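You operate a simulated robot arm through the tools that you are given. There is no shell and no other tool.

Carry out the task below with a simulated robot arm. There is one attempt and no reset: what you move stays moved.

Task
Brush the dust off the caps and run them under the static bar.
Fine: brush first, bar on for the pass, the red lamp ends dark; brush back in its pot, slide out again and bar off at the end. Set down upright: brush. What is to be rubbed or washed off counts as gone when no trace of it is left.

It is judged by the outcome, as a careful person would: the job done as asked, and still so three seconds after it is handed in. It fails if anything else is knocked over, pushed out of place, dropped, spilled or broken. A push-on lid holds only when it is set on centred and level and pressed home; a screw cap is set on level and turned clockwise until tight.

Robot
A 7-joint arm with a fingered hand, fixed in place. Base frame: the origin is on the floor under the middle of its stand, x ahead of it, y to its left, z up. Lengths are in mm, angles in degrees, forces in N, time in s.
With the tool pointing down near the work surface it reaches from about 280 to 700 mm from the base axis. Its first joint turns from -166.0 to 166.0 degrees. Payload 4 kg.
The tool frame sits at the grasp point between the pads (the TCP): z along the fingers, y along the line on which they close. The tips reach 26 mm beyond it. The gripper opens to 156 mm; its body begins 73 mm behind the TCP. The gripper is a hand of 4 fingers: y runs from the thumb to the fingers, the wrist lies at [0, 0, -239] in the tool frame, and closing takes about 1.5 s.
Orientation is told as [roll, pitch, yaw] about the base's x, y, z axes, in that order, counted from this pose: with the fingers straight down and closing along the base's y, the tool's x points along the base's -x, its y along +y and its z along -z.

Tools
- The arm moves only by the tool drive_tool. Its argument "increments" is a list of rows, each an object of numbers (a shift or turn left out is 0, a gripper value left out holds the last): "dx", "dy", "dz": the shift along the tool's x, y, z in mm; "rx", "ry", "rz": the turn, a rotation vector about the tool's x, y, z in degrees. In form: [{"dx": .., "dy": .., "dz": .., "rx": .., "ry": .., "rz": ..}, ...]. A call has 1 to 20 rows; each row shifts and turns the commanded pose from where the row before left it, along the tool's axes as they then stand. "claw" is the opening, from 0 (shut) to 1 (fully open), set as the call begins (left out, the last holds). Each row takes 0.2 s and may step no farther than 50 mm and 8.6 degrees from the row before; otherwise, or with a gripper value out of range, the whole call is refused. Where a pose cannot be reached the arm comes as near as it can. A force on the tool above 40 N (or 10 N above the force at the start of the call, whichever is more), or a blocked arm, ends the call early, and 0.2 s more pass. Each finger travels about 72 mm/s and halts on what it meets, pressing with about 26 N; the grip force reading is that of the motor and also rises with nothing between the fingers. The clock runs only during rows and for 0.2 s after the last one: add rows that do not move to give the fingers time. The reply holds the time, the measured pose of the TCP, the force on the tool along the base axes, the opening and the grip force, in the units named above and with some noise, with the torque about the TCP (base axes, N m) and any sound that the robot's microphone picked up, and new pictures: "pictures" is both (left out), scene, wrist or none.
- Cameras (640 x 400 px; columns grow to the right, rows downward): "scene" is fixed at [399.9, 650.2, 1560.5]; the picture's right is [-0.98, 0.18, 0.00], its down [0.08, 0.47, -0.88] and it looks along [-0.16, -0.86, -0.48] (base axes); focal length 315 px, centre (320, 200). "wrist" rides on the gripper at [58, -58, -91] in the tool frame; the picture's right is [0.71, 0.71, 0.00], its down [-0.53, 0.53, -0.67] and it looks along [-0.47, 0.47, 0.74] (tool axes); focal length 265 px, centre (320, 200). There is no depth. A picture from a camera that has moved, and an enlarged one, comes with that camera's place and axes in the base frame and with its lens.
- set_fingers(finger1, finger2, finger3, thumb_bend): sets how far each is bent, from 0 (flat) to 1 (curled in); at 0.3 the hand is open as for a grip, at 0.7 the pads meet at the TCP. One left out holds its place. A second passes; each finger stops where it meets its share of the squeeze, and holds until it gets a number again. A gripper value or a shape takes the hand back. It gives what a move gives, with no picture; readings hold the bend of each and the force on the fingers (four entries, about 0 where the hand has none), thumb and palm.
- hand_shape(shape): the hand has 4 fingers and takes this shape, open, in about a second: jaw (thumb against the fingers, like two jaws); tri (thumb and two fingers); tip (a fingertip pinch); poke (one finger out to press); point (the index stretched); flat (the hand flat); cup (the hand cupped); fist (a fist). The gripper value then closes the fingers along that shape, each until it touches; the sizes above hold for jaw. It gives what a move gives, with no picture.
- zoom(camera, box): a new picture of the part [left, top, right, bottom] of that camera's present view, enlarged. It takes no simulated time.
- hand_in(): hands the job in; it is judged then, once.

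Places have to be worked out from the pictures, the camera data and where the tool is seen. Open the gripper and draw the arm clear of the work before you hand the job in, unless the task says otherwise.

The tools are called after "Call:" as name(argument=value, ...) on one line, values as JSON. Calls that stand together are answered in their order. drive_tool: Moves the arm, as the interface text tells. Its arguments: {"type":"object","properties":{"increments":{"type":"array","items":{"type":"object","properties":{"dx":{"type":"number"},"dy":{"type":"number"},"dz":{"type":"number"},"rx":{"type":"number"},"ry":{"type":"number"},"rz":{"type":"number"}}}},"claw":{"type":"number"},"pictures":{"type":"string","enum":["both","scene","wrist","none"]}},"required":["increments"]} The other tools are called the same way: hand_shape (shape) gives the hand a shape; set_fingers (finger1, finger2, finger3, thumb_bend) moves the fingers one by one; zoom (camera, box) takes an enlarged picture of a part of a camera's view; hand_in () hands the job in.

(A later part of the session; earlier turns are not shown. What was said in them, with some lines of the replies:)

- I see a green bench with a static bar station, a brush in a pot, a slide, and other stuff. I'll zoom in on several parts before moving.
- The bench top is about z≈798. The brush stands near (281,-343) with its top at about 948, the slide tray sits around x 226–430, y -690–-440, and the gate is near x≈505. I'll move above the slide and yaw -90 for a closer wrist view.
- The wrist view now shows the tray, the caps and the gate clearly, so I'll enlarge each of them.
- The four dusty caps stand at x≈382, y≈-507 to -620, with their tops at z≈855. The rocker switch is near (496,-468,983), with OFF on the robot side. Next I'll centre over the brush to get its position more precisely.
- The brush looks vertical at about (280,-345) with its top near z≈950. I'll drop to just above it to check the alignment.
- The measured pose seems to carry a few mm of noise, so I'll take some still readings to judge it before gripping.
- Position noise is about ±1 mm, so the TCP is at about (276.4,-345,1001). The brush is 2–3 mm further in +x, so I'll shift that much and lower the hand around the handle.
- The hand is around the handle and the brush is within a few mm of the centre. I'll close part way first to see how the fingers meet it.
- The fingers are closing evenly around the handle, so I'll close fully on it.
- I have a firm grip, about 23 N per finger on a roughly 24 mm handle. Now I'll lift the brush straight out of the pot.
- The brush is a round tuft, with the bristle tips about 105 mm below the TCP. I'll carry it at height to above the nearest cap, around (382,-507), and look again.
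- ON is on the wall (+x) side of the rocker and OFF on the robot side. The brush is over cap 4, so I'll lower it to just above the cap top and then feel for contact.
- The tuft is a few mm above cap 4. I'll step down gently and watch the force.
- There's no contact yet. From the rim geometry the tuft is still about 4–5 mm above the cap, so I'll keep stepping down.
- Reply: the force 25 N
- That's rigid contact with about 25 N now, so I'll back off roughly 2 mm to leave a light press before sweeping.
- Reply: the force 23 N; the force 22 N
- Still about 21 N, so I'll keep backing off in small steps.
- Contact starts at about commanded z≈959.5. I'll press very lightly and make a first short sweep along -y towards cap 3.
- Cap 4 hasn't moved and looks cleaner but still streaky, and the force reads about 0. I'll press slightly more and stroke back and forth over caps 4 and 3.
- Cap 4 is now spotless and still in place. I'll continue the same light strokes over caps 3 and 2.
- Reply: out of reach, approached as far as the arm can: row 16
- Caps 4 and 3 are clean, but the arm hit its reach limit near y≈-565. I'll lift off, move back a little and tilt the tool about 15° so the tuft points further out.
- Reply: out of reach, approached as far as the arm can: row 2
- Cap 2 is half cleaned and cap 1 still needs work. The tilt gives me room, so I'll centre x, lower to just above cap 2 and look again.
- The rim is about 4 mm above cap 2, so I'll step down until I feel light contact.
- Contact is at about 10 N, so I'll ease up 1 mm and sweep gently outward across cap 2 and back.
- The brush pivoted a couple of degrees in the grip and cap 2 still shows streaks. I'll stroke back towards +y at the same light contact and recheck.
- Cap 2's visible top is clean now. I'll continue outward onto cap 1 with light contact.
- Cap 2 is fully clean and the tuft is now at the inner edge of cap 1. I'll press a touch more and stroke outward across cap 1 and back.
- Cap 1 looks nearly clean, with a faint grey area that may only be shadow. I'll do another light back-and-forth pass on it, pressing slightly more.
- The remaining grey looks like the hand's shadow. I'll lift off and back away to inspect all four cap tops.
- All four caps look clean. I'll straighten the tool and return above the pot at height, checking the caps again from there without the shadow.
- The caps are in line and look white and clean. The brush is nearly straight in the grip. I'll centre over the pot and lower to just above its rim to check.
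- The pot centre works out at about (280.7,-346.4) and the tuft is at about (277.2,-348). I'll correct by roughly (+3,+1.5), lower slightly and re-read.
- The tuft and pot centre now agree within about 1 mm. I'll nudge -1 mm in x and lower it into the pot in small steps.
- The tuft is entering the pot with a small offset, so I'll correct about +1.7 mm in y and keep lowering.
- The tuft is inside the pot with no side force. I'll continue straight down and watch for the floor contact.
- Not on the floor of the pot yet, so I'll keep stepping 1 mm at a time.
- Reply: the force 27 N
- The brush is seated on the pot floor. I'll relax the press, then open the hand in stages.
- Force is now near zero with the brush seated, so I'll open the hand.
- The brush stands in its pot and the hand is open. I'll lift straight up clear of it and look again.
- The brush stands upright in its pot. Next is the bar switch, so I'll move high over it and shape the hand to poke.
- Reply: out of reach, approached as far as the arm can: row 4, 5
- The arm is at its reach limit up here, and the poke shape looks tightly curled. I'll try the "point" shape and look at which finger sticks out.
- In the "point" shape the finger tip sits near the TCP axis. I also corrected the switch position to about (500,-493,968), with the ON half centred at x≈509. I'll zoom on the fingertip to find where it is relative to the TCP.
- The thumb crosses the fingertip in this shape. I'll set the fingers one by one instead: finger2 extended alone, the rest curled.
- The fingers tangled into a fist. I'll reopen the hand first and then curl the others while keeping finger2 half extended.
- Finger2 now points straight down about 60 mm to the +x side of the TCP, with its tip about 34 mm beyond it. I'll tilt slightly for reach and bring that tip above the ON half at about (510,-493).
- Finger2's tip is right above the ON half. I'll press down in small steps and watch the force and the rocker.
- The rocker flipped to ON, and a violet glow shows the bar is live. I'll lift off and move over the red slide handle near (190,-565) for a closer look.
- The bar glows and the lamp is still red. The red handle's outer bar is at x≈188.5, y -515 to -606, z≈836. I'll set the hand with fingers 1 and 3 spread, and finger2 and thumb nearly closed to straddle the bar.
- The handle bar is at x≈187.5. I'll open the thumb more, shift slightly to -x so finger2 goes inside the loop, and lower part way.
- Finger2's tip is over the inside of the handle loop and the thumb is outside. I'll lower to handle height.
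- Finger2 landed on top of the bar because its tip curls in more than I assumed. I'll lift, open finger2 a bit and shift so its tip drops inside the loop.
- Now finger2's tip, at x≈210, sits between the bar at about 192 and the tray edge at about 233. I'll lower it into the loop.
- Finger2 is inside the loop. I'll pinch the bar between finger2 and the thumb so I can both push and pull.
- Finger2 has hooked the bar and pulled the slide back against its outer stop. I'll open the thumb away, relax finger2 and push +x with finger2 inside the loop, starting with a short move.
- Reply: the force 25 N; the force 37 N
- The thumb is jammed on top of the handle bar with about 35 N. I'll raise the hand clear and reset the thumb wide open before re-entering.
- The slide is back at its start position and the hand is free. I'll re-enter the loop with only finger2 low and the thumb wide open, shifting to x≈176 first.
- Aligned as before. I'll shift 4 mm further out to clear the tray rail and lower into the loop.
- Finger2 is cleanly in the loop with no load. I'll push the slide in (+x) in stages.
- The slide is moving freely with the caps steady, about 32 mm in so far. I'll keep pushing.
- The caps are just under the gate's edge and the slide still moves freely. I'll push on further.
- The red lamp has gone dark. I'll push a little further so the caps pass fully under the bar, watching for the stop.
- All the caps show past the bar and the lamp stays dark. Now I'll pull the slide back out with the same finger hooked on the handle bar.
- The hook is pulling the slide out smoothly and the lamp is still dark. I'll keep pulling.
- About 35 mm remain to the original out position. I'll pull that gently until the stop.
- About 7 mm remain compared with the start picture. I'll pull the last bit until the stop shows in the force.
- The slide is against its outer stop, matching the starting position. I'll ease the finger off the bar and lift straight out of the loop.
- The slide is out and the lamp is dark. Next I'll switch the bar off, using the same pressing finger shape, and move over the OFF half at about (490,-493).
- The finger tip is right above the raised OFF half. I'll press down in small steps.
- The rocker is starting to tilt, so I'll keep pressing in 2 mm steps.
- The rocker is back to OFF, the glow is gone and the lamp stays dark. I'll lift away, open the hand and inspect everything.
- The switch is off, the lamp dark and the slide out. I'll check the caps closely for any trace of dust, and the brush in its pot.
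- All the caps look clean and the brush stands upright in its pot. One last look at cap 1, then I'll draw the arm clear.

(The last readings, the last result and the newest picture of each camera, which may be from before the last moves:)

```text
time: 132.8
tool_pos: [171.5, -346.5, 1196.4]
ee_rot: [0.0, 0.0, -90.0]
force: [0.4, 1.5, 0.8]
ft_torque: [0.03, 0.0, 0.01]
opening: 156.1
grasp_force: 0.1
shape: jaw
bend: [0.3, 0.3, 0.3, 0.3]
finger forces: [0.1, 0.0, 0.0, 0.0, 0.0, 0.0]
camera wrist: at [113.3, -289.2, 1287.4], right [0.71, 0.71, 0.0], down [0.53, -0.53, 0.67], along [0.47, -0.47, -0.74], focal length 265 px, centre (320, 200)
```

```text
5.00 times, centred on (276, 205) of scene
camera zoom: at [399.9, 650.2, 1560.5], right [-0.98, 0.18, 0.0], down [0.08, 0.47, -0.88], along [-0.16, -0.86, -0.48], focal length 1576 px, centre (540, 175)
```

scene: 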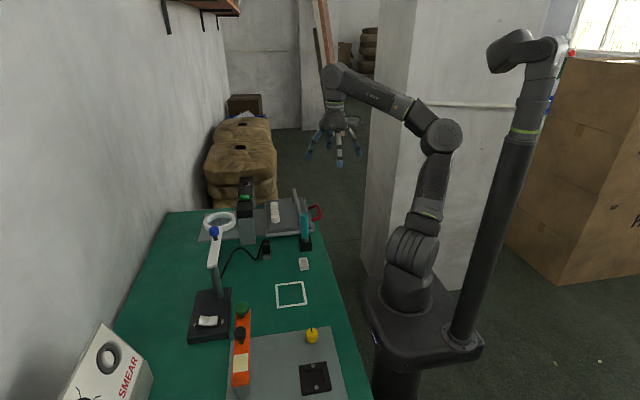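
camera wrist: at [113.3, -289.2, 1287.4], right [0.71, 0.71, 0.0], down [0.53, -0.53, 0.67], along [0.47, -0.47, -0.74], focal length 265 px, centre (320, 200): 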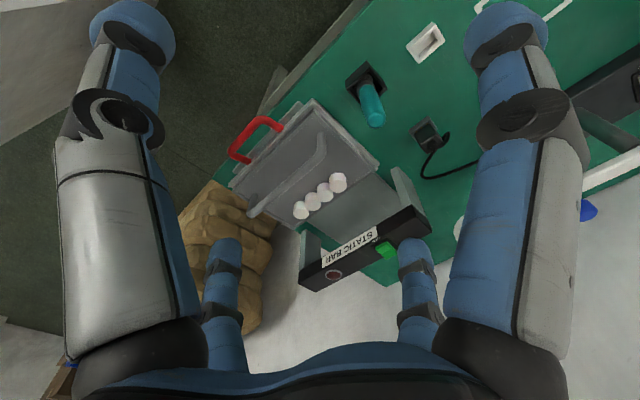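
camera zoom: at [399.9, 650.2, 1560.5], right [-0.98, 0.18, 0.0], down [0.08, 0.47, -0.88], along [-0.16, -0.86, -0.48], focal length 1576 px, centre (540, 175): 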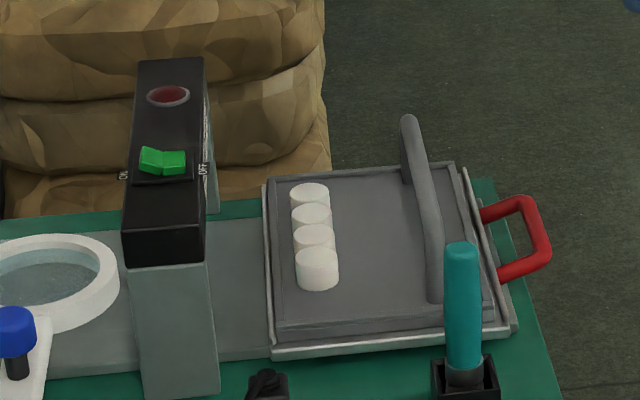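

Everything is as asked: the caps are clean, the red lamp is dark, the bar is off and the slide is out. The brush is upright in its pot and the open hand is clear of the work, so I'm handing the job in.

Call:
hand_in()

```text
The job is handed in.
```

The job is done and handed in. The caps were brushed first, then run under the static bar with it switched on.

- **Caps:** all four look free of dust in close-up views of the tops and the sides I could see. They are still standing in their row on the slide.
- **Static bar:** the red lamp went dark during the pass and stayed dark. The bar is switched off again.
- **Slide:** it is pulled back out to its outer stop, where it started.
- **Brush:** it is upright in its pot.
- **Arm:** the hand is open and clear of the bench.

Two small slips happened along the way. The brush pressed on one cap at about 25 N before I eased off, and the thumb briefly jammed on the slide handle at about 35 N while I was getting hold of it. I saw no damage or anything knocked out of place from either.
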